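You operate a simulated robot arm through the tools that you are given. There is no shell and no other tool. Be economical: measure what you need, move in short steps, check, and stop when the job is done.

The job below is to be done with a simulated robot arm. You get a single attempt, and the scene is never put back.

Task
Emboss 40 cc Right on the green holder's nameplate and stand it in the pin setter.
Fine: one stroke of the press, lever back up; that holder stands in the setter's jaws facing the turntable; the other two holders stay blank in the rack; the setter lever stays up. Set down upright: what you pick out.

Only the result counts: the job must be done as asked and must still hold three seconds after the hand-in. Knocking over, shifting, dropping, spilling or breaking anything else fails it.

Robot
A 6-joint arm with a two-finger gripper, on a carriage that runs on a rail from [-18, -11] to [1958, 1243] (x, y) and turns from -166 to 166 degrees about z. Base frame: it is fixed where the carriage stands at the start and does not move with it; the origin is on the floor, on the carriage's upright axis, x ahead of it, y to its left, z up. Lengths are in mm, angles in degrees, forces in N, time in s.
With the tool pointing down near the work surface it reaches from about 180 to 960 mm from the robot's upright axis, wherever it stands. Its first joint turns from -166.0 to 166.0 degrees. Places, roughly: bay of the plate press [2200, 600, 800]; black plate holder [2250, 500, 750]; black turn switch [2200, 700, 900]; blue plate holder [2500, 500, 750]; blue setter lever [1900, 500, 1000]; green plate holder [2250, 500, 750]; jaws of the pin setter [1900, 300, 900]; red press lever [2000, 600, 1000]; size dial [2300, 700, 900]. Payload 2.54 kg.
Tool frame: the origin (TCP) lies between the finger pads and is the grasp point; the fingertips stand 23 mm ahead of it; z points along the fingers, y is the line along which they close. The gripper opens to 126 mm. The gripper's body begins 82 mm behind the TCP.
Orientation is that of the tool frame in the base frame, as a unit quaternion [w, x, y, z]. With the fingers straight down and closing along the base's y, the tool's x points along the base's -x, its y along +y and its z along -z.

Tools
- The arm moves only by the tool jog_arm. Its argument "rows" is a list that holds one entry, the list of rows, each a list of 7 numbers: the shift along the tool's x, y, z in mm, then the turn, a rotation vector about the tool's x, y, z in degrees, then the opening, from 0 (shut) to 1 (fully open). In form: [[[dx, dy, dz, rx, ry, rz, jaw], ...]]. A call has 1 to 20 rows; each row is the pose to reach, as a shift and turn from the pose commanded when the call began, along the tool's axes at that moment. Rows are played at 5 a second. More than 50 mm and 8.6 degrees between two rows, or a gripper value outside its range, and nothing of the call is played. A pose out of reach is approached as far as the arm can. The call stops where the force on the tool passes 90 N (or 10 N more than at its start, if that is more) or the arm is blocked; 0.2 s more then pass. The fingers move at their own pace and stop on an object; they squeeze with about 38 N. The grip force told is the motor's: it shows also when the fingers shut on nothing. Time passes only in rows, and 0.2 s behind the last, so rows that repeat a pose let the fingers close. It gives the time, the measured TCP pose, the force on the tool (base axes), the opening and the grip force at its end, in the units of the frame above (readings bear some noise), with the torque about the TCP (base axes, N m) and any sound that the robot's microphone picked up.
- Cameras (640 x 400 px; columns grow to the right, rows downward): "scene" is now at [69.7, 202, 1372.6]; the picture's right is [0.04, -1.00, 0.00], its down [-0.57, -0.02, -0.82] and it looks along [0.82, 0.03, -0.57] (base axes); focal length 289 px, centre (320, 200). "wrist" rides on the gripper at [82, 14, -122] in the tool frame; the picture's right is [-0.17, 0.99, 0.00], its down [-0.79, -0.13, -0.60] and it looks along [-0.59, -0.10, 0.80] (tool axes); focal length 243 px, centre (320, 200). There is no depth. A picture from a camera that has moved, and an enlarged one, comes with that camera's place and axes in the base frame and with its lens.
- grab_frame(camera): a new picture of that camera. No time passes.
- raise_lower(by): slides the trunk up (or, below 0, down) by that many mm; the arm and the scene camera ride with it, the base frame stays. It gives what a move gives, with no picture.
- steer(legs): drives the robot by 1 to 6 legs, each [ahead, left, turn to the left] in mm, mm and degrees, along the robot's own axes; the way and the turn of a leg run together, so that a leg with both is an arc; at most 1500 mm and 180 degrees a leg. The arm and the cameras ride along, it lands a little off, and it stops where it bumps. It keeps to its track: a leg is cut to what the track allows. It gives what a move gives.
- pan_tilt(pan, tilt): turns the head with the scene camera to pan (to the left, within 120 degrees either way) and tilt (down, from -29 to 69), counted from straight ahead of the robot. It gives what a move gives.
- close_up(camera, box): a new picture of the part [left, top, right, bottom] of that camera's present view, enlarged. No time passes.
- hand_in(): hands the job in; it is judged then, once.

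Go step by step. Nothing tells you exact positions but the pictures and the camera data: compare them with the known pose of the tool, close in by small moves and look again before you grip or let go. The budget is 135 turns and 96 pictures, counting those below and the enlarged ones. Unless the task says otherwise, let go and move clear before handing in, and close with one line.

The tools are called after ">>>" as a command line: name --argument value ..., lists and objects as JSON in quotes. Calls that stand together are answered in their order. jog_arm: Moves the arm, as the interface text tells. Its arguments: {"type":"object","properties":{"rows":{"type":"array"}},"required":["rows"]} The other tools are called the same way: raise_lower (by) slides the trunk up or down; steer (legs) drives the base; pan_tilt (pan, tilt) turns the head that bears the scene camera; grab_frame (camera) takes a picture; close_up (camera, box) takes an enlarged picture of a part of a camera's view; hand_in () hands the job in.

At the start:

```text
time_s: 0.0
tcp_pos: [523.7, 214.0, 1097.6]
tcp_rot: [0.0, 0.0, 1.0, 0.0]
contact_force: [-0.6, 0.0, -0.6]
torque: [-0.04, -0.02, -0.02]
gripper_width: 126.1
gripper_force: 0.1
trunk travel left (down, up): [-175.0, 315.0]
robot x, y, heading: [-0.7, -0.8, -0.1]
head pan, tilt: [2.3, 35.0]
```

scene: 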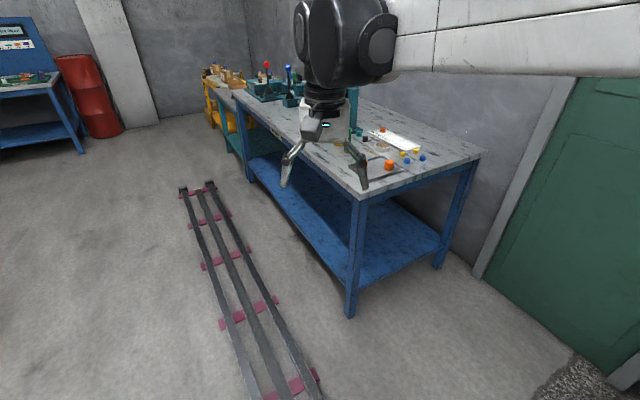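
wrist: 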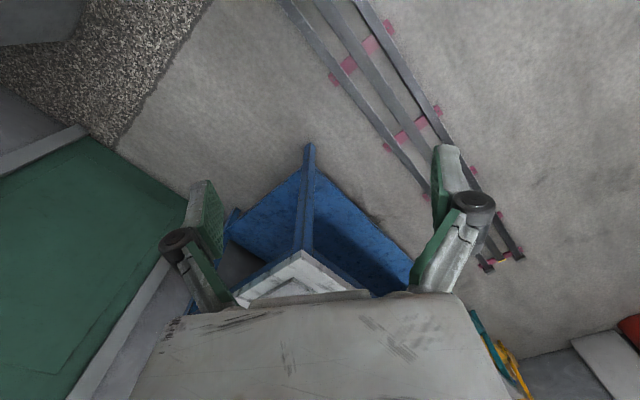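

The bench with the machines is far along the rail, ahead and to the left. I'll raise the trunk for clearance and drive partway along the rail, then look.

>>> raise_lower --by 200

>>> steer --legs '[[1000, 636, 0]]'

>>> grab_frame --camera "scene"

```text
time_s: 2.2
tcp_pos: [523.3, 213.8, 1299.1]
tcp_rot: [-0.001, 0.001, 1.0, 0.0]
contact_force: [0.4, 0.9, 0.4]
torque: [0.02, 0.02, -0.02]
gripper_width: 126.0
gripper_force: 0.0
trunk travel left (down, up): [-375.0, 115.0]
robot x, y, heading: [-1.9, -0.0, -0.3]
head pan, tilt: [2.3, 35.0]
```

```text
time_s: 8.3
tcp_pos: [1556.9, 852.8, 1298.2]
tcp_rot: [0.0, 0.013, 1.0, 0.0]
contact_force: [-0.3, -0.1, 0.2]
torque: [-0.05, 0.02, 0.01]
gripper_width: 126.1
gripper_force: 0.1
trunk travel left (down, up): [-375.0, 115.0]
robot x, y, heading: [1027.5, 646.6, -1.6]
head pan, tilt: [2.3, 35.0]
```

```text
93 pictures are left
camera scene: at [1102.7, 852.2, 1572.6], right [0.01, -1.0, 0.0], down [-0.57, -0.01, -0.82], along [0.82, 0.01, -0.57], focal length 289 px, centre (320, 200)
```

scene: 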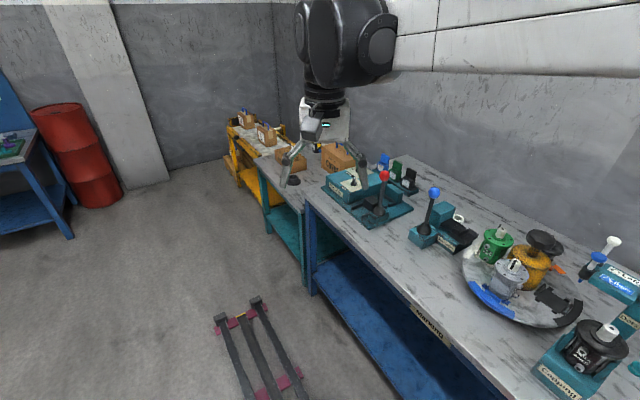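

The press (red lever), setter (blue lever) and turntable are visible. I'll drive on and turn to face the bench.

>>> steer --legs '[[560, 385, 0], [0, 0, -50]]'

>>> pan_tilt --pan 0 --tilt 45

>>> grab_frame --camera "scene"

>>> grab_frame --camera "wrist"

```text
time_s: 14.3
tcp_pos: [2088.8, 734.6, 1298.9]
tcp_rot: [0.0, 0.437, 0.899, 0.0]
contact_force: [0.6, -0.5, 0.0]
torque: [0.01, -0.04, 0.0]
gripper_width: 126.0
gripper_force: 0.0
trunk travel left (down, up): [-375.0, 115.0]
robot x, y, heading: [1598.4, 1011.9, -52.0]
head pan, tilt: [2.3, 35.0]
```

```text
time_s: 15.0
tcp_pos: [2091.0, 734.0, 1298.0]
tcp_rot: [0.001, 0.438, 0.899, 0.0]
contact_force: [-0.1, -0.7, 0.6]
torque: [-0.02, -0.03, -0.01]
gripper_width: 126.0
gripper_force: 0.1
trunk travel left (down, up): [-375.0, 115.0]
robot x, y, heading: [1594.1, 1016.0, -52.1]
head pan, tilt: [0.0, 45.0]
```

```text
92 pictures are left
camera scene: at [1794.6, 1087.5, 1557.8], right [-0.79, -0.62, 0.0], down [-0.44, 0.56, -0.71], along [0.44, -0.56, -0.71], focal length 289 px, centre (320, 200)
```

scene: 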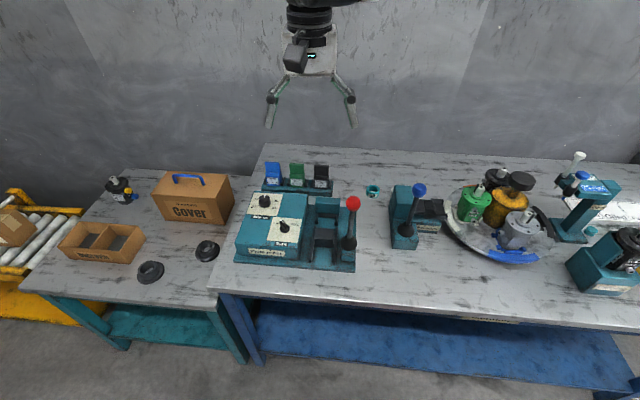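

```text
91 pictures are left
camera wrist: at [2050.0, 807.6, 1420.5], right [0.88, 0.48, 0.0], down [0.38, -0.7, 0.6], along [0.29, -0.52, -0.8], focal length 243 px, centre (320, 200)
```

wrist: 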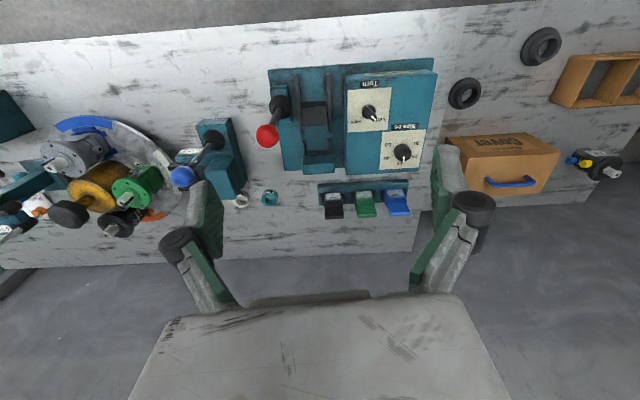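

Press with two dials, the rack of three holders behind it, and the setter are in view. I'll enlarge the details.

>>> close_up --camera "scene" --box '[225, 150, 375, 280]'

>>> close_up --camera "wrist" --box '[250, 50, 450, 230]'

>>> close_up --camera "scene" --box '[360, 160, 560, 280]'

```text
3.08 times, centred on (300, 215) of scene
camera zoom: at [1794.6, 1087.5, 1557.8], right [-0.79, -0.62, 0.0], down [-0.44, 0.56, -0.71], along [0.44, -0.56, -0.71], focal length 890 px, centre (382, 154)
```

zoom: 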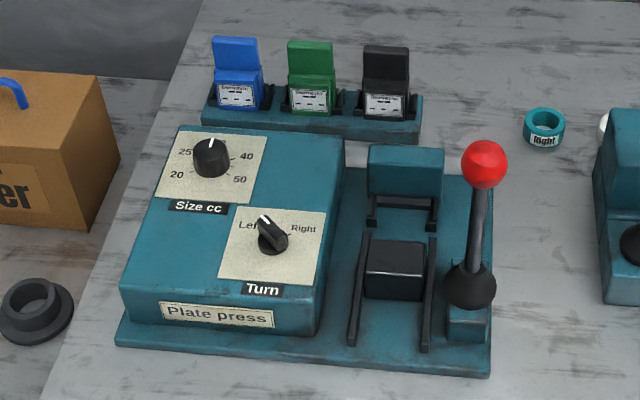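

```text
2.22 times, centred on (350, 140) of wrist
camera zoom: at [2050.0, 807.6, 1420.5], right [0.88, 0.48, 0.0], down [0.38, -0.7, 0.6], along [0.29, -0.52, -0.8], focal length 539 px, centre (253, 333)
```

zoom: 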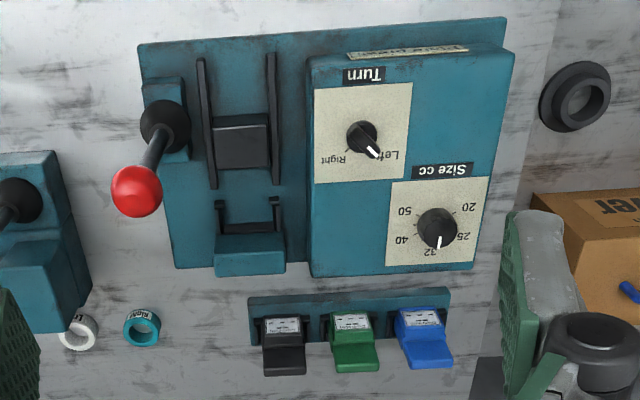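

```text
3.20 times, centred on (460, 220) of scene
camera zoom: at [1794.6, 1087.5, 1557.8], right [-0.79, -0.62, 0.0], down [-0.44, 0.56, -0.71], along [0.44, -0.56, -0.71], focal length 926 px, centre (-128, 136)
```

zoom: 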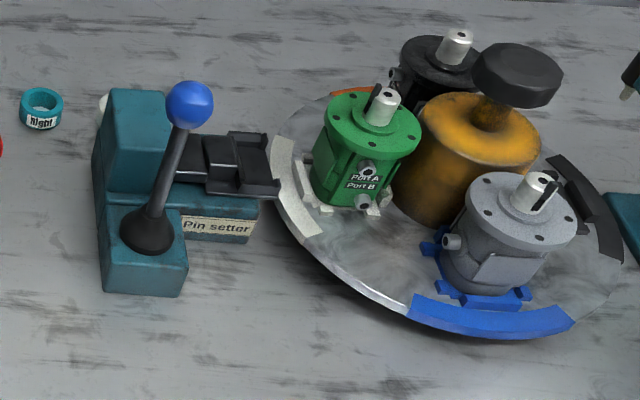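

I triangulated the size knob at about (2350, 671, 885), the turn knob at (2216, 718, 893) and the red ball at (2047, 622, 1021). Next I'll move 150 mm further along the rail to centre the workspace.

>>> steer --legs '[[14.4, 149.3, 0], [0, 0, -5.5]]'

>>> grab_frame --camera "scene"

>>> grab_frame --camera "wrist"

```text
time_s: 16.9
tcp_pos: [2186.3, 768.4, 1298.9]
tcp_rot: [0.0, 0.481, 0.876, 0.0]
contact_force: [-0.2, 0.0, -0.7]
torque: [-0.01, -0.02, -0.02]
gripper_width: 126.2
gripper_force: 0.1
trunk travel left (down, up): [-375.0, 115.0]
robot x, y, heading: [1727.1, 1093.7, -57.6]
head pan, tilt: [0.0, 45.0]
```

```text
87 pictures are left
camera scene: at [1927.8, 1148.5, 1557.8], right [-0.84, -0.54, 0.0], down [-0.38, 0.6, -0.71], along [0.38, -0.6, -0.71], focal length 289 px, centre (320, 200)
```

scene: 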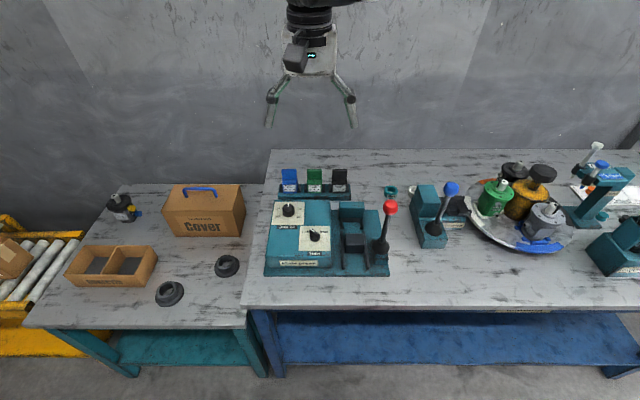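

```text
86 pictures are left
camera wrist: at [2154.6, 844.8, 1420.5], right [0.92, 0.39, 0.0], down [0.31, -0.74, 0.6], along [0.23, -0.55, -0.8], focal length 243 px, centre (320, 200)
```

wrist: 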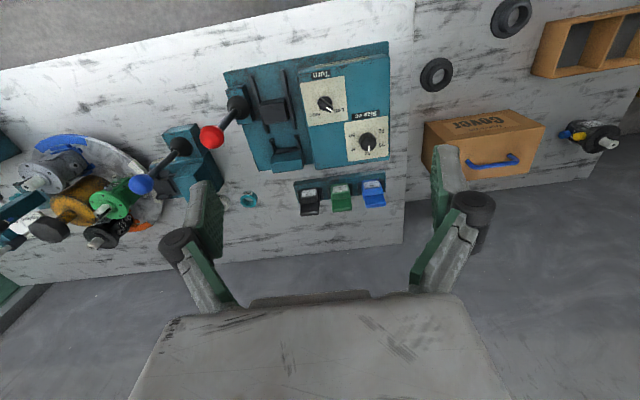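

The bench is now square to the robot. I'll move the tool above the turn switch for a closer look.

>>> jog_arm --rows '[[[-10, 0, 45, 0, 0, 0, 0.6], [-20, 0, 90, 0, 0, 0, 0.6], [-30, 0, 135, 0, 0, 0, 0.6], [-40, 0, 180, 0, 0, 0, 0.6], [-50, 0, 225, 0, 0, 0, 0.6], [-50, 0, 250, 0, 0, 0, 0.6]]]'

>>> grab_frame --camera "wrist"

>>> close_up --camera "scene" --box '[255, 160, 405, 290]'

```text
time_s: 18.3
tcp_pos: [2212.6, 725.1, 1048.6]
tcp_rot: [0.0, 0.481, 0.877, 0.0]
contact_force: [-0.2, -0.5, -0.4]
torque: [0.03, 0.0, 0.02]
gripper_width: 75.4
gripper_force: 0.2
trunk travel left (down, up): [-375.0, 115.0]
robot x, y, heading: [1721.8, 1096.0, -57.4]
head pan, tilt: [0.0, 45.0]
```

```text
85 pictures are left
camera wrist: at [2179.4, 802.4, 1171.4], right [0.92, 0.39, 0.0], down [0.31, -0.74, 0.6], along [0.23, -0.55, -0.8], focal length 243 px, centre (320, 200)
```

wrist: 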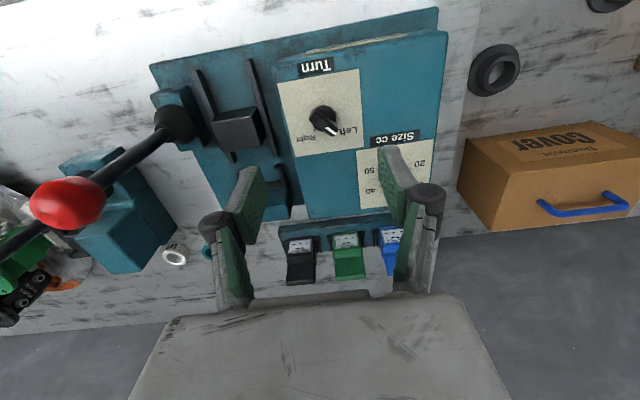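

```text
3.08 times, centred on (330, 225) of scene
camera zoom: at [1928.2, 1148.3, 1557.8], right [-0.84, -0.54, 0.0], down [-0.38, 0.6, -0.71], along [0.38, -0.6, -0.71], focal length 890 px, centre (289, 123)
```

zoom: 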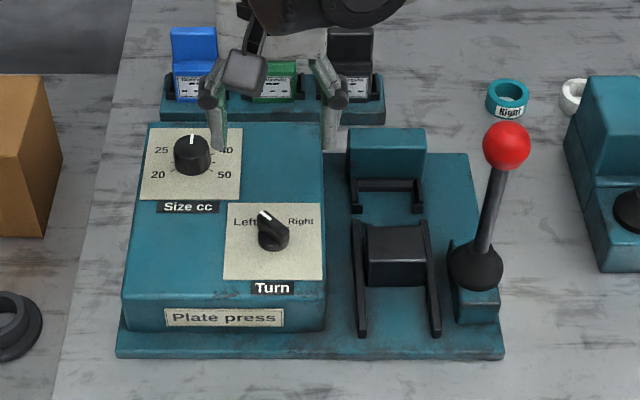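

>>> close_up --camera "wrist" --box '[275, 60, 425, 200]'

>>> close_up --camera "scene" --box '[285, 190, 345, 240]'

```text
2.86 times, centred on (350, 130) of wrist
camera zoom: at [2179.4, 802.4, 1171.4], right [0.92, 0.39, 0.0], down [0.31, -0.74, 0.6], along [0.23, -0.55, -0.8], focal length 693 px, centre (234, 400)
```

zoom: 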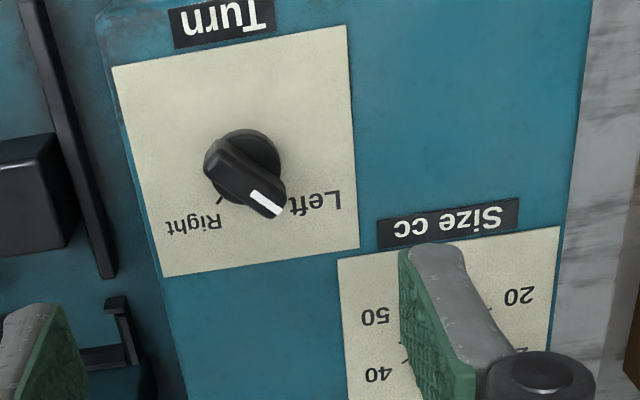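

```text
8.00 times, centred on (315, 215) of scene
camera zoom: at [1928.2, 1148.3, 1557.8], right [-0.84, -0.54, 0.0], down [-0.38, 0.6, -0.71], along [0.38, -0.6, -0.71], focal length 2315 px, centre (360, 80)
```

zoom: 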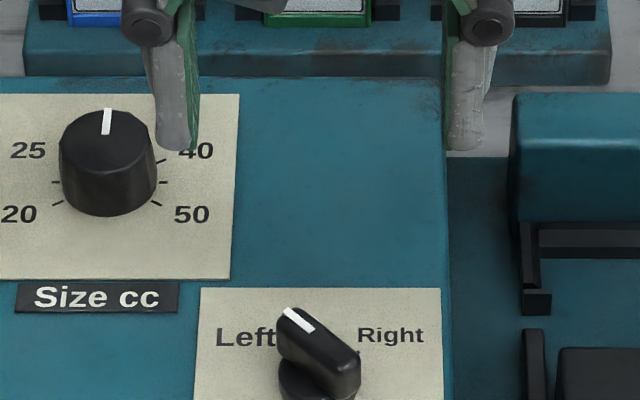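

Turn knob is a bar handle at roughly (2217, 719), pointing about 45° to Left; Right needs about 90° clockwise. I'll rotate the gripper −45° and come down just above it.

>>> jog_arm --rows '[[[-8, 1.5, 20, 0, 0, -7.5, 0.4], [-8, 1.5, 40, 0, 0, -15, 0.4], [-8, 1.5, 60, 0, 0, -22.5, 0.4], [-8, 1.5, 80, 0, 0, -30, 0.4], [-8, 1.5, 100, 0, 0, -37.5, 0.4], [-8, 1.5, 110, 0, 0, -45, 0.4], [-8, 1.5, 110, 0, 0, -45, 0.4]]]'

>>> grab_frame --camera "wrist"

>>> close_up --camera "scene" --box '[265, 170, 365, 250]'

```text
time_s: 19.9
tcp_pos: [2217.7, 718.1, 936.8]
tcp_rot: [0.0, 0.108, 0.994, 0.0]
contact_force: [-0.3, 0.1, 1.2]
torque: [0.01, 0.03, -0.01]
gripper_width: 50.3
gripper_force: 0.1
trunk travel left (down, up): [-375.0, 115.0]
robot x, y, heading: [1722.7, 1094.3, -57.4]
head pan, tilt: [0.0, 45.0]
```

```text
81 pictures are left
camera wrist: at [2141.7, 750.0, 1060.0], right [0.37, 0.93, 0.0], down [0.74, -0.3, 0.6], along [0.55, -0.22, -0.8], focal length 243 px, centre (320, 200)
```

wrist: 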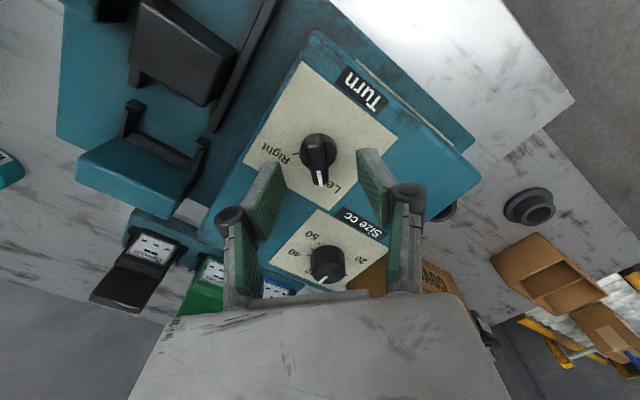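

```text
5.00 times, centred on (315, 210) of scene
camera zoom: at [1927.9, 1148.5, 1557.8], right [-0.84, -0.54, 0.0], down [-0.38, 0.6, -0.71], along [0.38, -0.6, -0.71], focal length 1447 px, centre (345, 150)
```

zoom: 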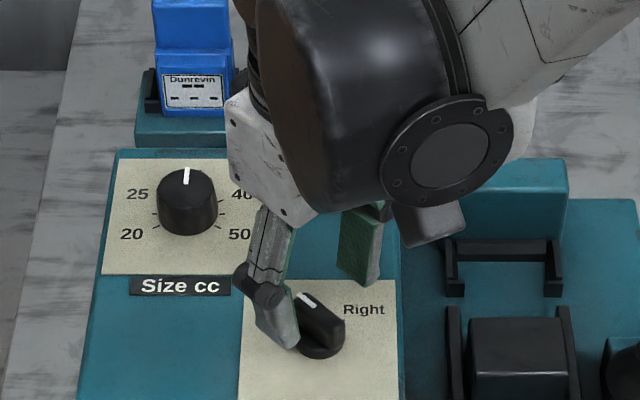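

Gripper is aligned with the bar. Descend and close.

>>> jog_arm --rows '[[[0, 0, 20, 0, 0, 0, 0.4], [0, 0, 37, 0, 0, 0, 0.4], [0, 0, 37, 0, 0, 0, 0.0], [0, 0, 37, 0, 0, 0, 0.0], [0, 0, 37, 0, 0, 0, 0.0]]]'

>>> grab_frame --camera "wrist"

```text
time_s: 21.1
tcp_pos: [2218.3, 715.5, 900.7]
tcp_rot: [-0.001, 0.11, 0.994, -0.001]
contact_force: [-1.0, -38.1, 3.4]
torque: [-1.11, -0.33, -0.12]
gripper_width: 29.8
gripper_force: 44.6
trunk travel left (down, up): [-375.0, 115.0]
robot x, y, heading: [1724.6, 1094.6, -57.7]
head pan, tilt: [0.0, 45.0]
```

```text
79 pictures are left
camera wrist: at [2141.1, 748.5, 1022.9], right [0.38, 0.93, 0.0], down [0.74, -0.3, 0.6], along [0.55, -0.23, -0.8], focal length 243 px, centre (320, 200)
```

wrist: 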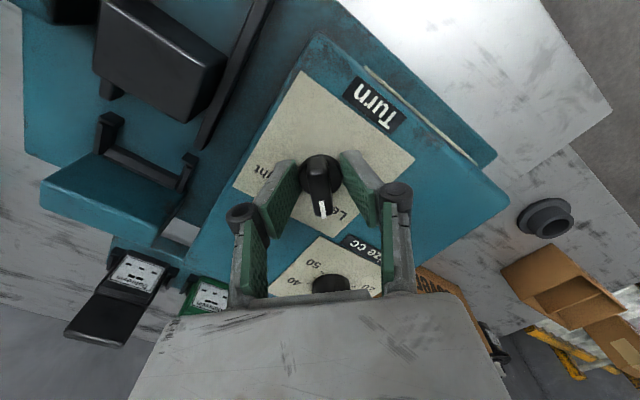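

The fingers closed at 29.8 mm with a sideways load, so they are gripping the round base slightly off-centre. I'll reopen, shift −3 mm in y and 9 mm up, and regrip on the bar.

>>> jog_arm --rows '[[[0, 0, 0, 0, 0, 0, 0.4], [0, -3, -9, 0, 0, 0, 0.4], [0, -3, -9, 0, 0, 0, 0.0], [0, -3, -9, 0, 0, 0, 0.0], [0, -3, -9, 0, 0, 0, 0.0]]]'

>>> close_up --camera "wrist" --box '[220, 60, 440, 280]'

```text
time_s: 22.3
tcp_pos: [2218.3, 718.0, 909.2]
tcp_rot: [-0.001, 0.109, 0.994, 0.0]
contact_force: [3.3, -15.4, -2.3]
torque: [-0.38, -0.27, -0.09]
gripper_width: 13.9
gripper_force: 40.1
trunk travel left (down, up): [-375.0, 115.0]
robot x, y, heading: [1727.5, 1093.7, -57.6]
head pan, tilt: [0.0, 45.0]
```

```text
1.82 times, centred on (330, 170) of wrist
camera zoom: at [2140.9, 748.2, 1031.6], right [0.38, 0.93, 0.0], down [0.74, -0.3, 0.6], along [0.55, -0.22, -0.8], focal length 441 px, centre (302, 254)
```

zoom: 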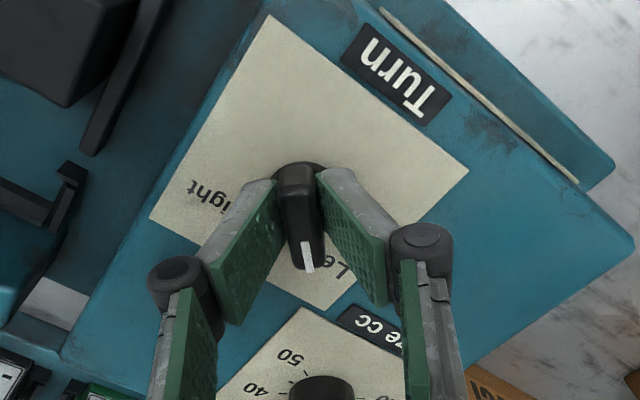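

Good grip on the bar (13.9 mm). Turning it 90° clockwise.

>>> jog_arm --rows '[[[0, 0, 0, 0, 0, 8, 0], [0, 0, 0, 0, 0, 16, 0], [0, 0, 0, 0, 0, 24, 0], [0, 0, 0, 0, 0, 32, 0], [0, 0, 0, 0, 0, 40, 0], [0, 0, 0, 0, 0, 48, 0], [0, 0, 0, 0, 0, 56, 0], [0, 0, 0, 0, 0, 64, 0], [0, 0, 0, 0, 0, 72, 0], [0, 0, 0, 0, 0, 80, 0], [0, 0, 0, 0, 0, 88, 0], [0, 0, 0, 0, 0, 90, 0]]]'

>>> grab_frame --camera "wrist"

```text
time_s: 24.9
tcp_pos: [2220.5, 719.8, 910.8]
tcp_rot: [0.0, 0.78, 0.626, 0.0]
contact_force: [25.6, 20.0, -16.3]
torque: [0.92, -0.62, 0.02]
gripper_width: 14.0
gripper_force: 40.8
trunk travel left (down, up): [-375.0, 115.0]
robot x, y, heading: [1724.7, 1092.3, -57.2]
head pan, tilt: [0.0, 45.0]
```

```text
77 pictures are left
camera wrist: at [2252.6, 795.9, 1032.2], right [0.93, -0.38, 0.0], down [-0.3, -0.74, 0.6], along [-0.22, -0.55, -0.8], focal length 243 px, centre (320, 200)
```

wrist: 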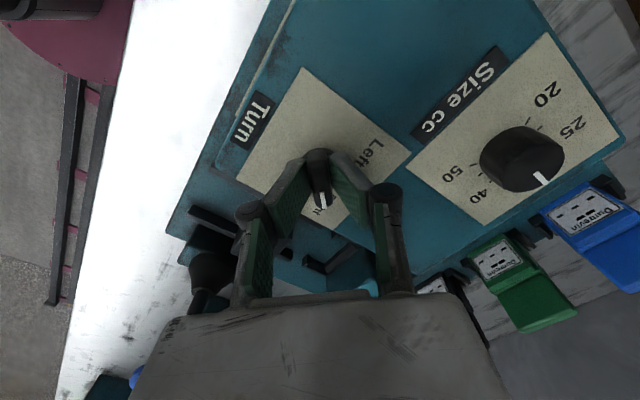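

The Turn knob now points towards Right. I'll release, rise, and move above the size knob, turning the gripper to −30°.

>>> jog_arm --rows '[[[0, 0, 0, 0, 0, 0, 0.3], [0, 0, 0, 0, 0, 0, 0.5], [0, 0, -30, 0, 0, 0, 0.5], [0, 0, -60, 0, 0, -8, 0.5], [-3, 20, -90, 0, 0, -16, 0.5], [-6, 40, -100, 0, 0, -24, 0.5], [-9, 60, -100, 0, 0, -32, 0.5], [-12, 80, -100, 0, 0, -40, 0.5], [-15, 100, -100, 0, 0, -48, 0.5], [-18, 120, -100, 0, 0, -56, 0.5], [-18, 139, -100, 0, 0, -64, 0.5], [-18, 139, -100, 0, 0, -72, 0.5], [-18, 139, -100, 0, 0, -75, 0.5]]]'

>>> grab_frame --camera "wrist"

>>> close_up --camera "scene" --box '[265, 190, 345, 254]'

```text
time_s: 27.7
tcp_pos: [2350.4, 669.3, 1010.6]
tcp_rot: [0.0, 0.236, 0.972, 0.0]
contact_force: [0.3, -0.1, -0.1]
torque: [0.03, 0.01, -0.02]
gripper_width: 63.1
gripper_force: 0.0
trunk travel left (down, up): [-375.0, 115.0]
robot x, y, heading: [1727.4, 1099.7, -57.7]
head pan, tilt: [0.0, 45.0]
```

```text
76 pictures are left
camera wrist: at [2284.7, 719.2, 1132.5], right [0.6, 0.8, 0.0], down [0.64, -0.48, 0.6], along [0.48, -0.36, -0.8], focal length 243 px, centre (320, 200)
```

wrist: 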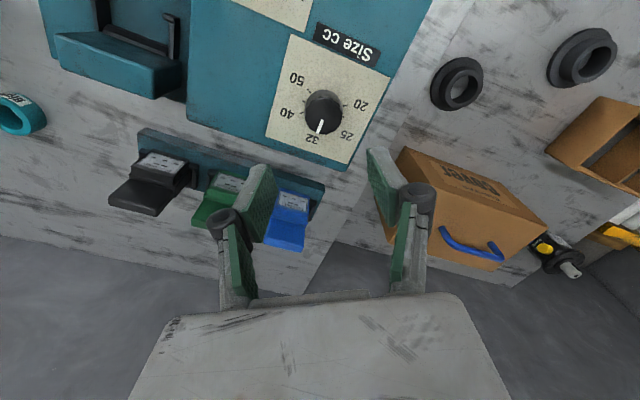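

```text
6.25 times, centred on (305, 222) of scene
camera zoom: at [1927.6, 1148.7, 1557.8], right [-0.84, -0.54, 0.0], down [-0.38, 0.6, -0.71], along [0.38, -0.6, -0.71], focal length 1809 px, centre (414, 62)
```

zoom: 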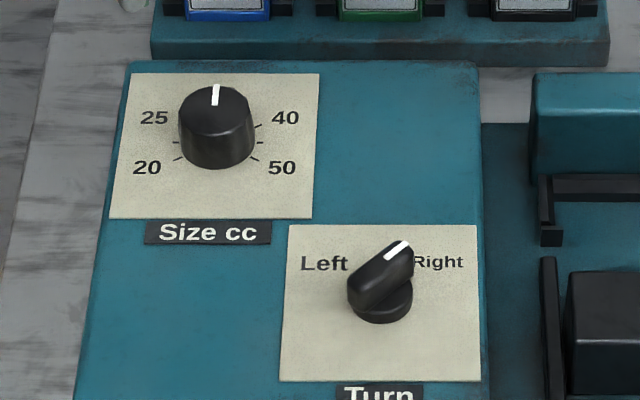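

>>> close_up --camera "wrist" --box '[260, 30, 400, 170]'

```text
2.86 times, centred on (330, 100) of wrist
camera zoom: at [2284.7, 719.2, 1132.5], right [0.6, 0.8, 0.0], down [0.64, -0.48, 0.6], along [0.48, -0.36, -0.8], focal length 693 px, centre (291, 486)
```

zoom: 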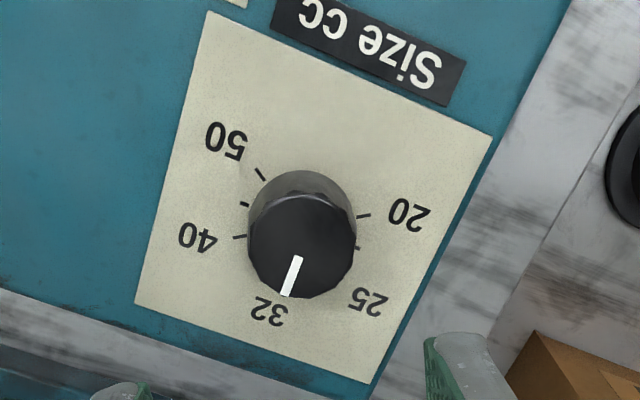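

Turn knob is on Right. The size knob needs +60° to reach 40. I'll centre, descend and grip it.

>>> jog_arm --rows '[[[4.8, 2.8, 35, 0, 0, 0, 0.5], [4.8, 2.8, 70, 0, 0, 0, 0.5], [4.8, 2.8, 90, 0, 0, 0, 0.5], [4.8, 2.8, 105, 0, 0, 0, 0.5], [4.8, 2.8, 105, 0, 0, 0, 0.5]]]'

>>> grab_frame --camera "wrist"

```text
time_s: 28.9
tcp_pos: [2349.9, 674.1, 905.7]
tcp_rot: [0.0, 0.238, 0.971, 0.0]
contact_force: [-1.1, 0.1, -0.3]
torque: [0.0, 0.04, -0.02]
gripper_width: 62.7
gripper_force: 0.2
trunk travel left (down, up): [-375.0, 115.0]
robot x, y, heading: [1726.5, 1094.2, -57.6]
head pan, tilt: [0.0, 45.0]
```

```text
73 pictures are left
camera wrist: at [2284.3, 724.8, 1027.1], right [0.6, 0.8, 0.0], down [0.64, -0.48, 0.6], along [0.48, -0.36, -0.8], focal length 243 px, centre (320, 200)
```

wrist: 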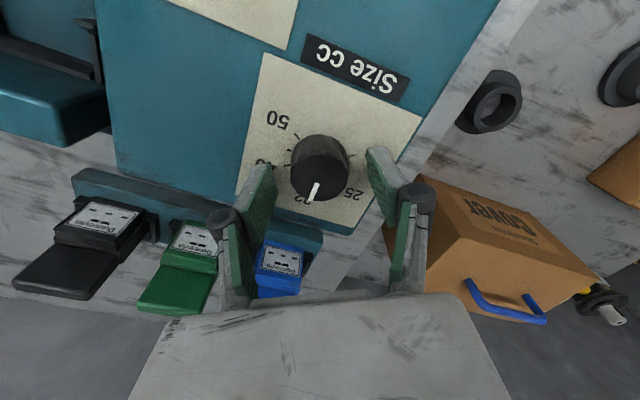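

>>> jog_arm --rows '[[[0, 0, 3, 0, 0, 0, 0.2], [0, 0, 3, 0, 0, 0, 0.1], [0, 0, 3, 0, 0, 0, 0.1], [0, 0, 3, 0, 0, 0, 0.0], [0, 0, 3, 0, 0, 0, 0.0]]]'

>>> close_up --camera "wrist" --box '[220, 60, 440, 280]'

```text
time_s: 30.1
tcp_pos: [2349.9, 676.3, 903.1]
tcp_rot: [0.001, 0.237, 0.972, -0.001]
contact_force: [12.2, 1.8, 18.8]
torque: [0.36, 0.16, -0.03]
gripper_width: 37.8
gripper_force: 45.6
trunk travel left (down, up): [-375.0, 115.0]
robot x, y, heading: [1727.7, 1093.5, -57.6]
head pan, tilt: [0.0, 45.0]
```

```text
1.82 times, centred on (330, 170) of wrist
camera zoom: at [2283.5, 725.5, 1025.0], right [0.6, 0.8, 0.0], down [0.64, -0.48, 0.6], along [0.48, -0.36, -0.8], focal length 441 px, centre (302, 254)
```

zoom: 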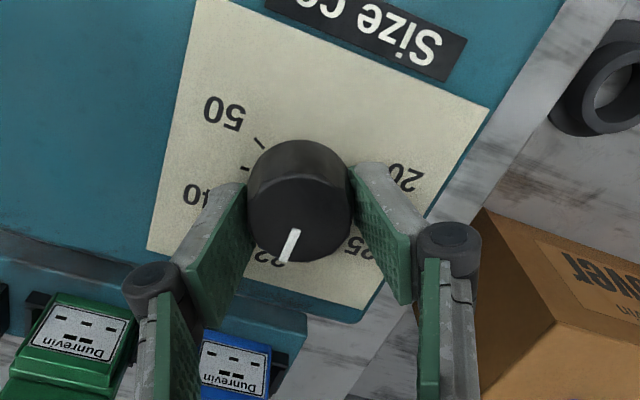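

Firmly gripped at 37.8 mm. Turning 60° clockwise.

>>> jog_arm --rows '[[[0, 0, 0, 0, 0, 8, 0], [0, 0, 0, 0, 0, 16, 0], [0, 0, 0, 0, 0, 24, 0], [0, 0, 0, 0, 0, 32, 0], [0, 0, 0, 0, 0, 40, 0], [0, 0, 0, 0, 0, 48, 0], [0, 0, 0, 0, 0, 56, 0], [0, 0, 0, 0, 0, 60, 0], [0, 0, 0, 0, 0, 60, 0]]]'

>>> jog_arm --rows '[[[0, 0, 0, 0, 0, 0, 0.3], [0, 0, 0, 0, 0, 0, 0.5], [0, 0, -40, 0, 0, 0, 0.5], [0, 0, -85, 0, 0, 0, 0.5], [0, 0, -130, 0, 0, 0, 0.5], [0, 0, -170, 0, 0, 0, 0.5]]]'

>>> grab_frame --camera "wrist"

```text
time_s: 32.1
tcp_pos: [2346.3, 671.6, 903.8]
tcp_rot: [0.0, 0.692, 0.722, -0.001]
contact_force: [10.3, -20.5, 37.3]
torque: [-0.24, -0.13, -0.01]
gripper_width: 37.8
gripper_force: 45.1
trunk travel left (down, up): [-375.0, 115.0]
robot x, y, heading: [1724.5, 1096.9, -57.3]
head pan, tilt: [0.0, 45.0]
```

```text
time_s: 33.5
tcp_pos: [2348.9, 672.3, 1074.5]
tcp_rot: [0.0, 0.692, 0.722, 0.0]
contact_force: [0.2, -0.2, -0.2]
torque: [0.02, -0.01, -0.02]
gripper_width: 63.0
gripper_force: 0.1
trunk travel left (down, up): [-375.0, 115.0]
robot x, y, heading: [1724.2, 1095.7, -57.5]
head pan, tilt: [0.0, 45.0]
```

```text
71 pictures are left
camera wrist: at [2358.7, 755.4, 1196.2], right [0.99, -0.12, 0.0], down [-0.1, -0.8, 0.6], along [-0.07, -0.59, -0.8], focal length 243 px, centre (320, 200)
```

wrist: 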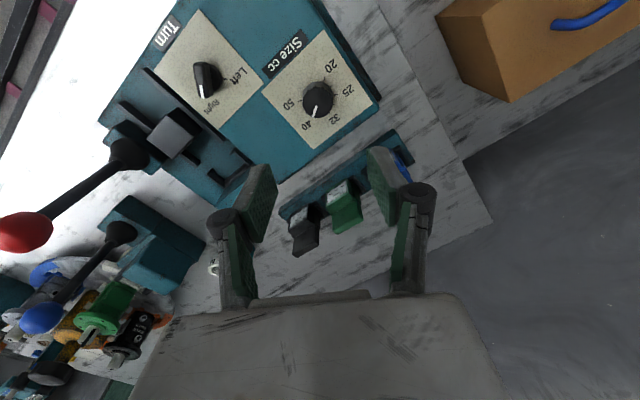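

>>> close_up --camera "wrist" --box '[150, 20, 390, 160]'

>>> close_up --camera "wrist" --box '[90, 100, 330, 260]'

```text
2.67 times, centred on (270, 90) of wrist
camera zoom: at [2358.7, 755.4, 1196.2], right [0.99, -0.12, 0.0], down [-0.1, -0.8, 0.6], along [-0.07, -0.59, -0.8], focal length 647 px, centre (453, 493)
```

zoom: 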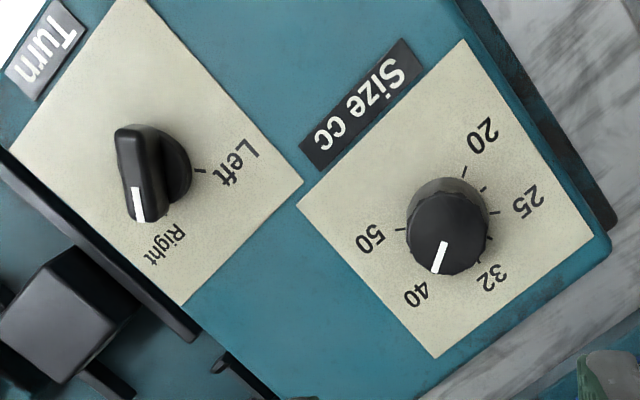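

```text
2.50 times, centred on (210, 180) of wrist
camera zoom: at [2358.7, 755.4, 1196.2], right [0.99, -0.12, 0.0], down [-0.1, -0.8, 0.6], along [-0.07, -0.59, -0.8], focal length 606 px, centre (595, 250)
```

zoom: 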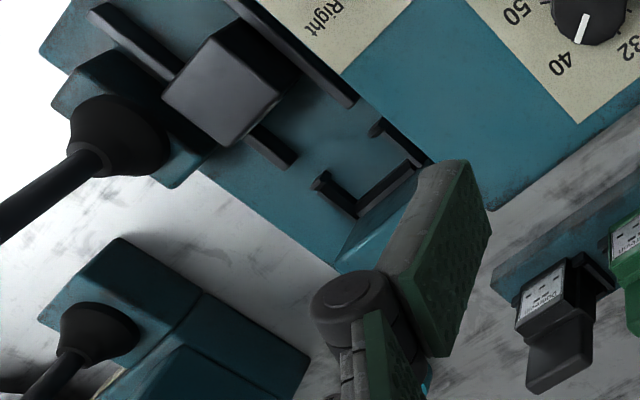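

Size reads 40 and Turn reads Right. Now I'll study the press bay and rack.

>>> close_up --camera "scene" --box '[325, 190, 405, 280]'

>>> close_up --camera "scene" --box '[400, 170, 500, 260]'

>>> close_up --camera "scene" --box '[270, 155, 360, 205]'

```text
4.44 times, centred on (365, 235) of scene
camera zoom: at [1927.7, 1148.6, 1557.8], right [-0.84, -0.54, 0.0], down [-0.38, 0.6, -0.71], along [0.38, -0.6, -0.71], focal length 1286 px, centre (120, 44)
```

zoom: 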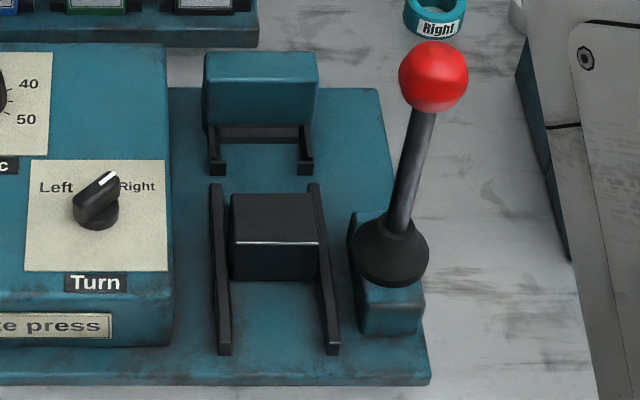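

```text
4.44 times, centred on (450, 215) of scene
camera zoom: at [1927.7, 1148.6, 1557.8], right [-0.84, -0.54, 0.0], down [-0.38, 0.6, -0.71], along [0.38, -0.6, -0.71], focal length 1286 px, centre (-258, 133)
```

zoom: 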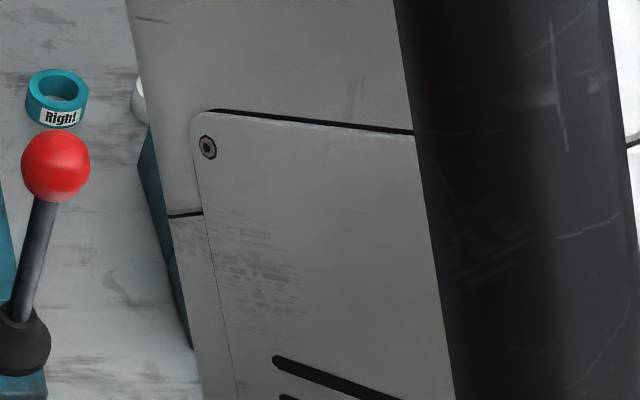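

```text
7.11 times, centred on (315, 180) of scene
camera zoom: at [1927.7, 1148.6, 1557.8], right [-0.84, -0.54, 0.0], down [-0.38, 0.6, -0.71], along [0.38, -0.6, -0.71], focal length 2058 px, centre (356, 342)
```

zoom: 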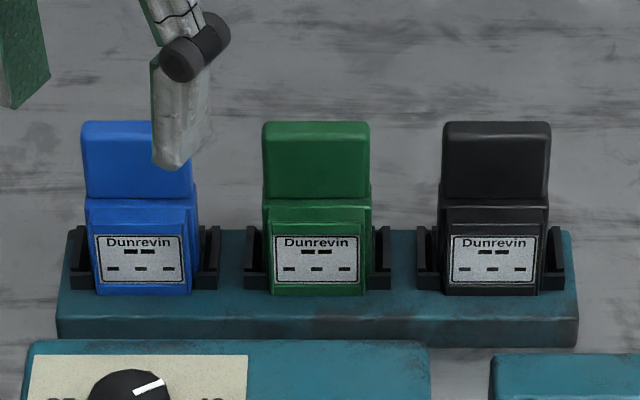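

The press looks like a ram (dark block on rails) that drives a stamp back toward an anvil, and the holder stands in the U-bracket at the back, facing the robot. I'll move above the rack to measure the green holder.

>>> jog_arm --rows '[[[-17, -14, 0, 0, 0, -7.5, 0.6], [-34, -28, 0, 0, 0, -15, 0.6], [-51, -42, 0, 0, 0, -22.5, 0.6], [-68, -55.6, 0, 0, 0, -30, 0.7]]]'

>>> grab_frame --camera "wrist"

>>> close_up --camera "wrist" --box '[200, 80, 420, 220]'

>>> close_up --camera "scene" --box '[400, 165, 600, 265]'

```text
time_s: 34.5
tcp_pos: [2295.8, 602.7, 1073.8]
tcp_rot: [0.001, 0.48, 0.877, 0.0]
contact_force: [0.1, 0.7, 0.1]
torque: [-0.01, -0.01, 0.04]
gripper_width: 88.1
gripper_force: 0.0
trunk travel left (down, up): [-375.0, 115.0]
robot x, y, heading: [1720.7, 1097.0, -57.5]
head pan, tilt: [0.0, 45.0]
```

```text
65 pictures are left
camera wrist: at [2263.3, 679.8, 1196.0], right [0.92, 0.39, 0.0], down [0.31, -0.74, 0.6], along [0.23, -0.55, -0.8], focal length 243 px, centre (320, 200)
```

wrist: 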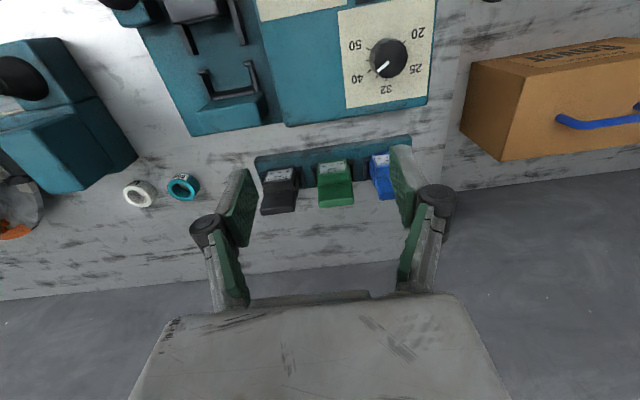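

```text
2.86 times, centred on (310, 150) of wrist
camera zoom: at [2263.3, 679.8, 1196.0], right [0.92, 0.39, 0.0], down [0.31, -0.74, 0.6], along [0.23, -0.55, -0.8], focal length 693 px, centre (349, 343)
```

zoom: 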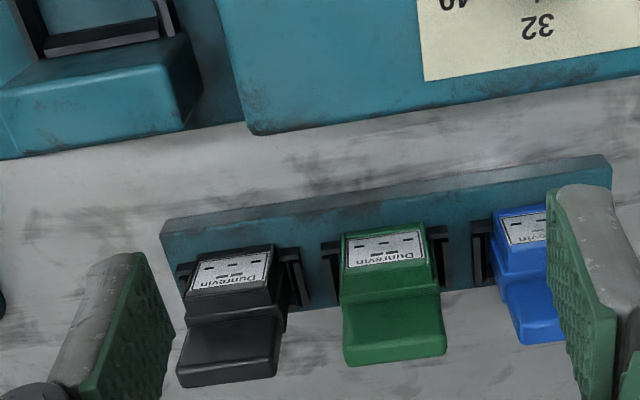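

```text
3.20 times, centred on (500, 215) of scene
camera zoom: at [1927.8, 1148.5, 1557.8], right [-0.84, -0.54, 0.0], down [-0.38, 0.6, -0.71], along [0.38, -0.6, -0.71], focal length 926 px, centre (-256, 152)
```

zoom: 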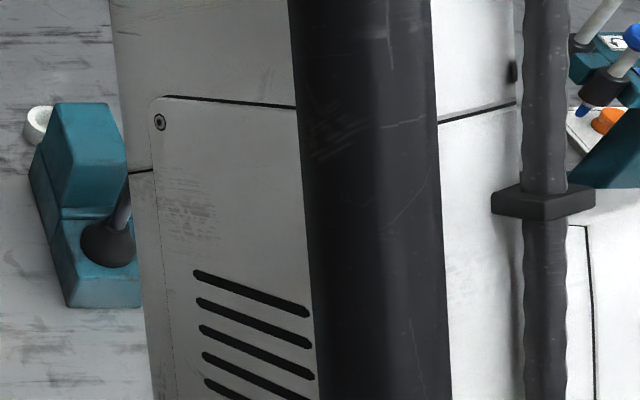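

Green holder: back-top edge at about z 908; slab centre about L 2262, F 857 in bench coordinates (L along the bench, F away from the robot). I'll move above it and check.

>>> jog_arm --rows '[[[-34, 1.3, 25, 0, 0, 0, 0.6], [-68, 1.3, 50, 0, 0, 0, 0.6], [-102, 1.3, 80, 0, 0, 0, 0.6], [-135, 1.3, 110, 0, 0, 0, 0.6], [-135, 1.3, 110, 0, 0, 0, 0.6]]]'

>>> grab_frame --camera "wrist"

>>> close_up --camera "scene" --box '[265, 130, 365, 205]'

```text
time_s: 35.7
tcp_pos: [2369.6, 488.6, 959.7]
tcp_rot: [0.0, 0.481, 0.877, 0.0]
contact_force: [0.7, -0.8, -0.1]
torque: [0.03, 0.04, -0.03]
gripper_width: 75.9
gripper_force: 0.2
trunk travel left (down, up): [-375.0, 115.0]
robot x, y, heading: [1726.2, 1090.3, -57.4]
head pan, tilt: [0.0, 45.0]
```

```text
62 pictures are left
camera wrist: at [2337.4, 565.6, 1082.3], right [0.92, 0.39, 0.0], down [0.31, -0.74, 0.6], along [0.23, -0.55, -0.8], focal length 243 px, centre (320, 200)
```

wrist: 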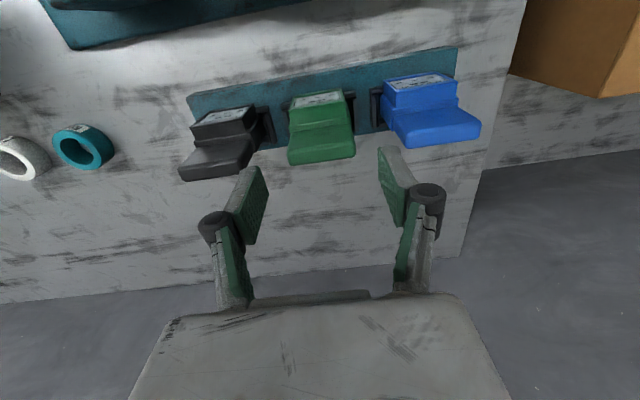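

```text
5.33 times, centred on (315, 168) of scene
camera zoom: at [1928.6, 1147.6, 1557.8], right [-0.84, -0.54, 0.0], down [-0.38, 0.6, -0.71], along [0.38, -0.6, -0.71], focal length 1543 px, centre (347, 373)
```

zoom: 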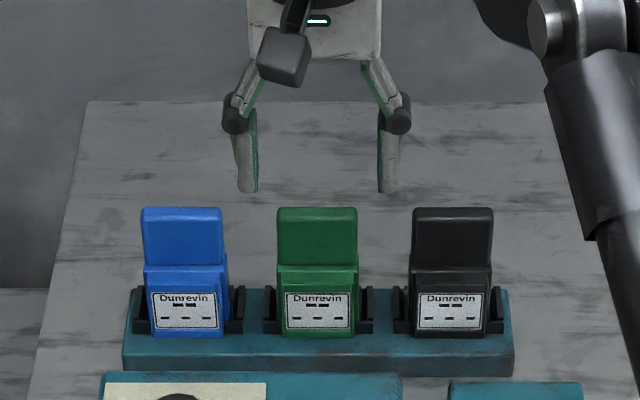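

Well centred. Descend and grip the green slab.

>>> jog_arm --rows '[[[-3, 0.5, 30, 0, 0, 0, 0.6], [-3, 0.5, 55, 0, 0, 0, 0.6], [-3, 0.5, 66, 0, 0, 0, 0.6], [-3, 0.5, 66, 0, 0, 0, 0.45], [-3, 0.5, 66, 0, 0, 0, 0.3], [-3, 0.5, 66, 0, 0, 0, 0.3]]]'

>>> grab_frame --camera "wrist"

>>> close_up --camera "scene" --box '[265, 130, 365, 205]'

```text
time_s: 37.1
tcp_pos: [2371.1, 488.1, 893.8]
tcp_rot: [0.0, 0.482, 0.876, -0.001]
contact_force: [1.9, -0.1, 4.3]
torque: [0.02, -0.05, 0.01]
gripper_width: 53.5
gripper_force: 37.7
trunk travel left (down, up): [-375.0, 115.0]
robot x, y, heading: [1725.1, 1092.6, -57.6]
head pan, tilt: [0.0, 45.0]
```

```text
60 pictures are left
camera wrist: at [2338.3, 564.8, 1016.2], right [0.92, 0.39, 0.0], down [0.31, -0.74, 0.6], along [0.23, -0.55, -0.8], focal length 243 px, centre (320, 200)
```

wrist: 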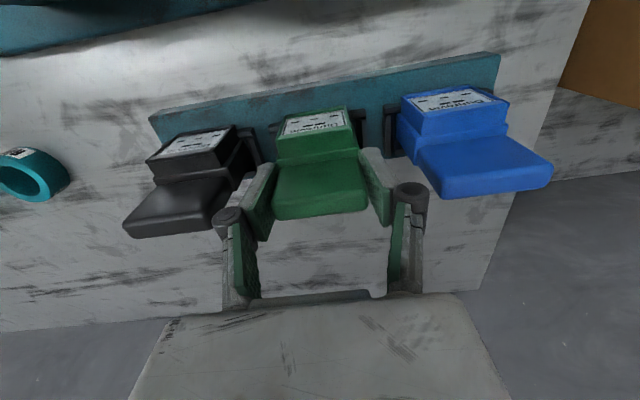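

```text
5.33 times, centred on (315, 168) of scene
camera zoom: at [1927.6, 1148.9, 1557.9], right [-0.84, -0.54, 0.0], down [-0.38, 0.6, -0.71], along [0.38, -0.6, -0.71], focal length 1543 px, centre (347, 373)
```

zoom: 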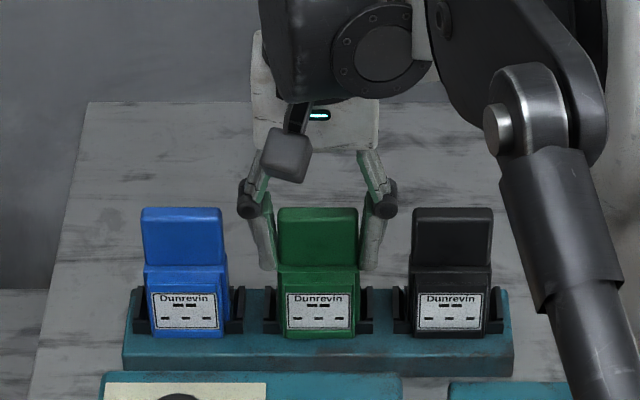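

Gripped at 53.5 mm. Lift straight up.

>>> jog_arm --rows '[[[0, 0, -15, 0, 0, 0, 0.3], [0, 0, -40, 0, 0, 0, 0.3], [0, 0, -80, 0, 0, 0, 0.3], [0, 0, -120, 0, 0, 0, 0.3], [0, 0, -160, 0, 0, 0, 0.3]]]'

>>> grab_frame --camera "wrist"

>>> grab_frame --camera "scene"

```text
time_s: 38.3
tcp_pos: [2370.5, 488.8, 1054.0]
tcp_rot: [0.0, 0.481, 0.877, 0.0]
contact_force: [-0.2, -0.2, -0.9]
torque: [0.01, 0.0, -0.01]
gripper_width: 53.6
gripper_force: 38.1
trunk travel left (down, up): [-375.0, 115.0]
robot x, y, heading: [1722.8, 1091.8, -57.5]
head pan, tilt: [0.0, 45.0]
```

```text
58 pictures are left
camera wrist: at [2337.5, 565.9, 1176.1], right [0.92, 0.39, 0.0], down [0.31, -0.74, 0.6], along [0.23, -0.55, -0.8], focal length 243 px, centre (320, 200)
```

wrist: 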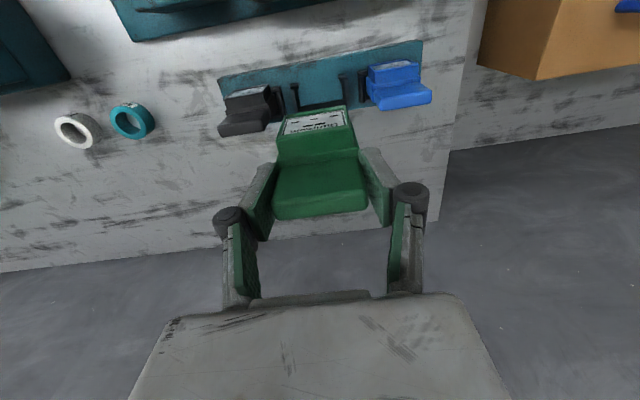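

```text
57 pictures are left
camera scene: at [1927.9, 1148.5, 1557.8], right [-0.84, -0.54, 0.0], down [-0.38, 0.6, -0.71], along [0.38, -0.6, -0.71], focal length 289 px, centre (320, 200)
```

scene: 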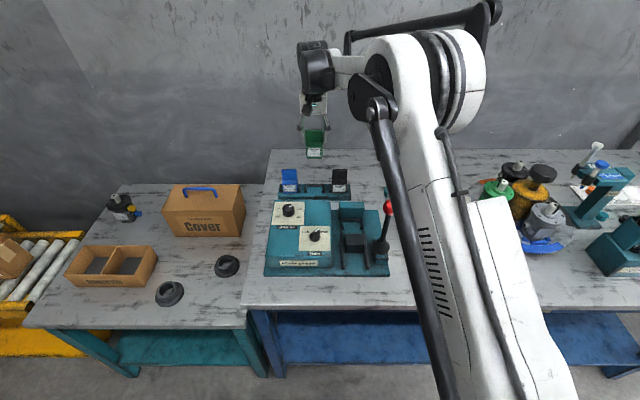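

>>> close_up --camera "wrist" --box '[200, 30, 440, 150]'

>>> close_up --camera "scene" --box '[275, 160, 400, 285]'

```text
2.67 times, centred on (320, 90) of wrist
camera zoom: at [2337.5, 565.9, 1176.1], right [0.92, 0.39, 0.0], down [0.31, -0.74, 0.6], along [0.23, -0.55, -0.8], focal length 647 px, centre (320, 493)
```

zoom: 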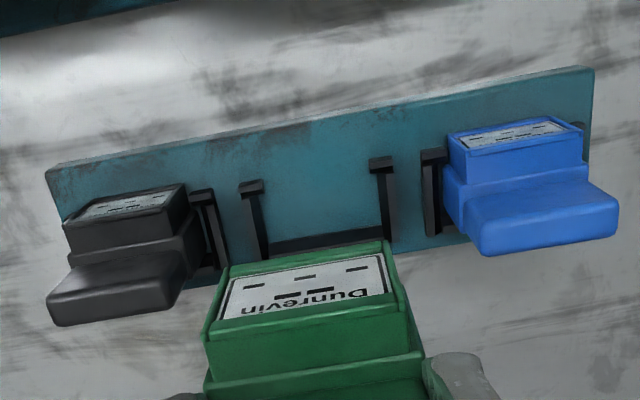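

```text
3.20 times, centred on (338, 222) of scene
camera zoom: at [1927.9, 1148.5, 1557.8], right [-0.84, -0.54, 0.0], down [-0.38, 0.6, -0.71], along [0.38, -0.6, -0.71], focal length 926 px, centre (264, 128)
```

zoom: 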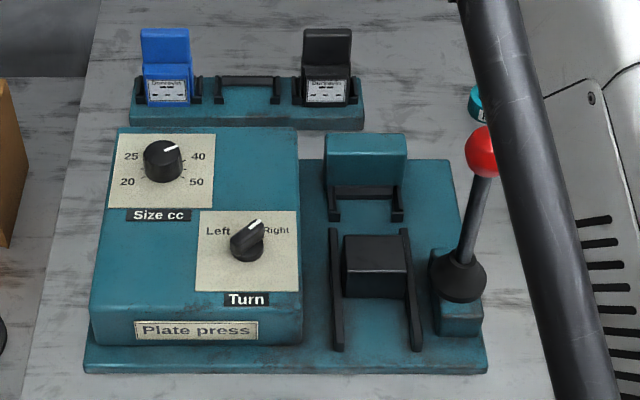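

The press socket has the same U-bracket as the rack, so I can compare pixels. I'll carry the holder to the matching pose over the press bay and compare views.

>>> jog_arm --rows '[[[35, -25, 0, 0, 0, 0, 0.3], [70, -50, 0, 0, 0, 0, 0.3], [105, -75, 0, 0, 0, 0, 0.3], [140, -100, 0, 0, 0, 0, 0.3], [174, -125, 0, 0, 0, 0, 0.3], [174, -125, 0, 0, 0, 0, 0.3]]]'

>>> close_up --camera "wrist" --box '[200, 30, 440, 150]'

>>> close_up --camera "scene" --box '[300, 130, 420, 280]'

```text
time_s: 39.7
tcp_pos: [2169.7, 567.9, 1058.4]
tcp_rot: [0.0, 0.482, 0.876, 0.001]
contact_force: [-0.9, 0.4, -0.7]
torque: [-0.04, -0.01, 0.02]
gripper_width: 53.5
gripper_force: 37.6
trunk travel left (down, up): [-375.0, 115.0]
robot x, y, heading: [1722.2, 1092.3, -57.4]
head pan, tilt: [0.0, 45.0]
```

```text
2.67 times, centred on (320, 90) of wrist
camera zoom: at [2136.9, 644.2, 1180.3], right [0.92, 0.39, 0.0], down [0.31, -0.74, 0.6], along [0.23, -0.55, -0.8], focal length 647 px, centre (320, 493)
```

zoom: 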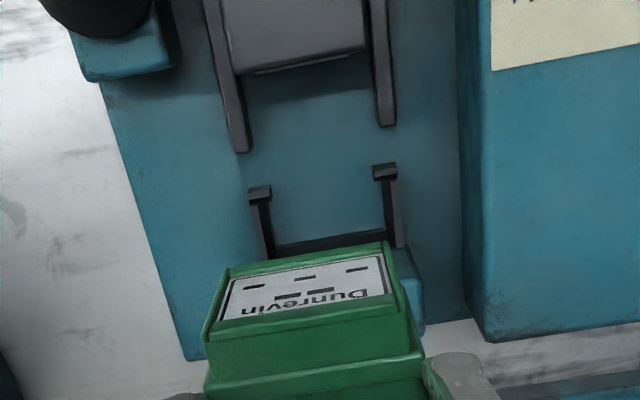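

```text
2.67 times, centred on (360, 205) of scene
camera zoom: at [1927.3, 1149.0, 1557.8], right [-0.84, -0.54, 0.0], down [-0.38, 0.6, -0.71], along [0.38, -0.6, -0.71], focal length 772 px, centre (213, 187)
```

zoom: 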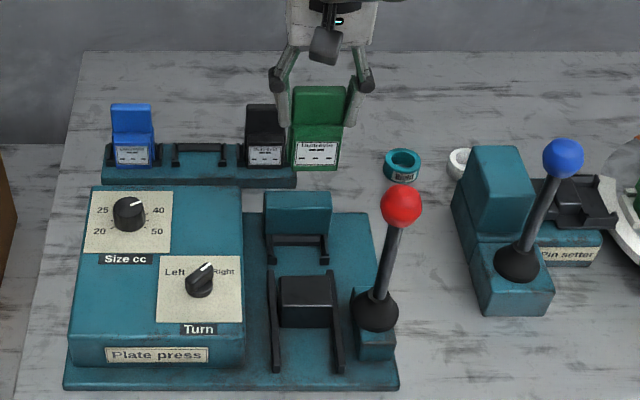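

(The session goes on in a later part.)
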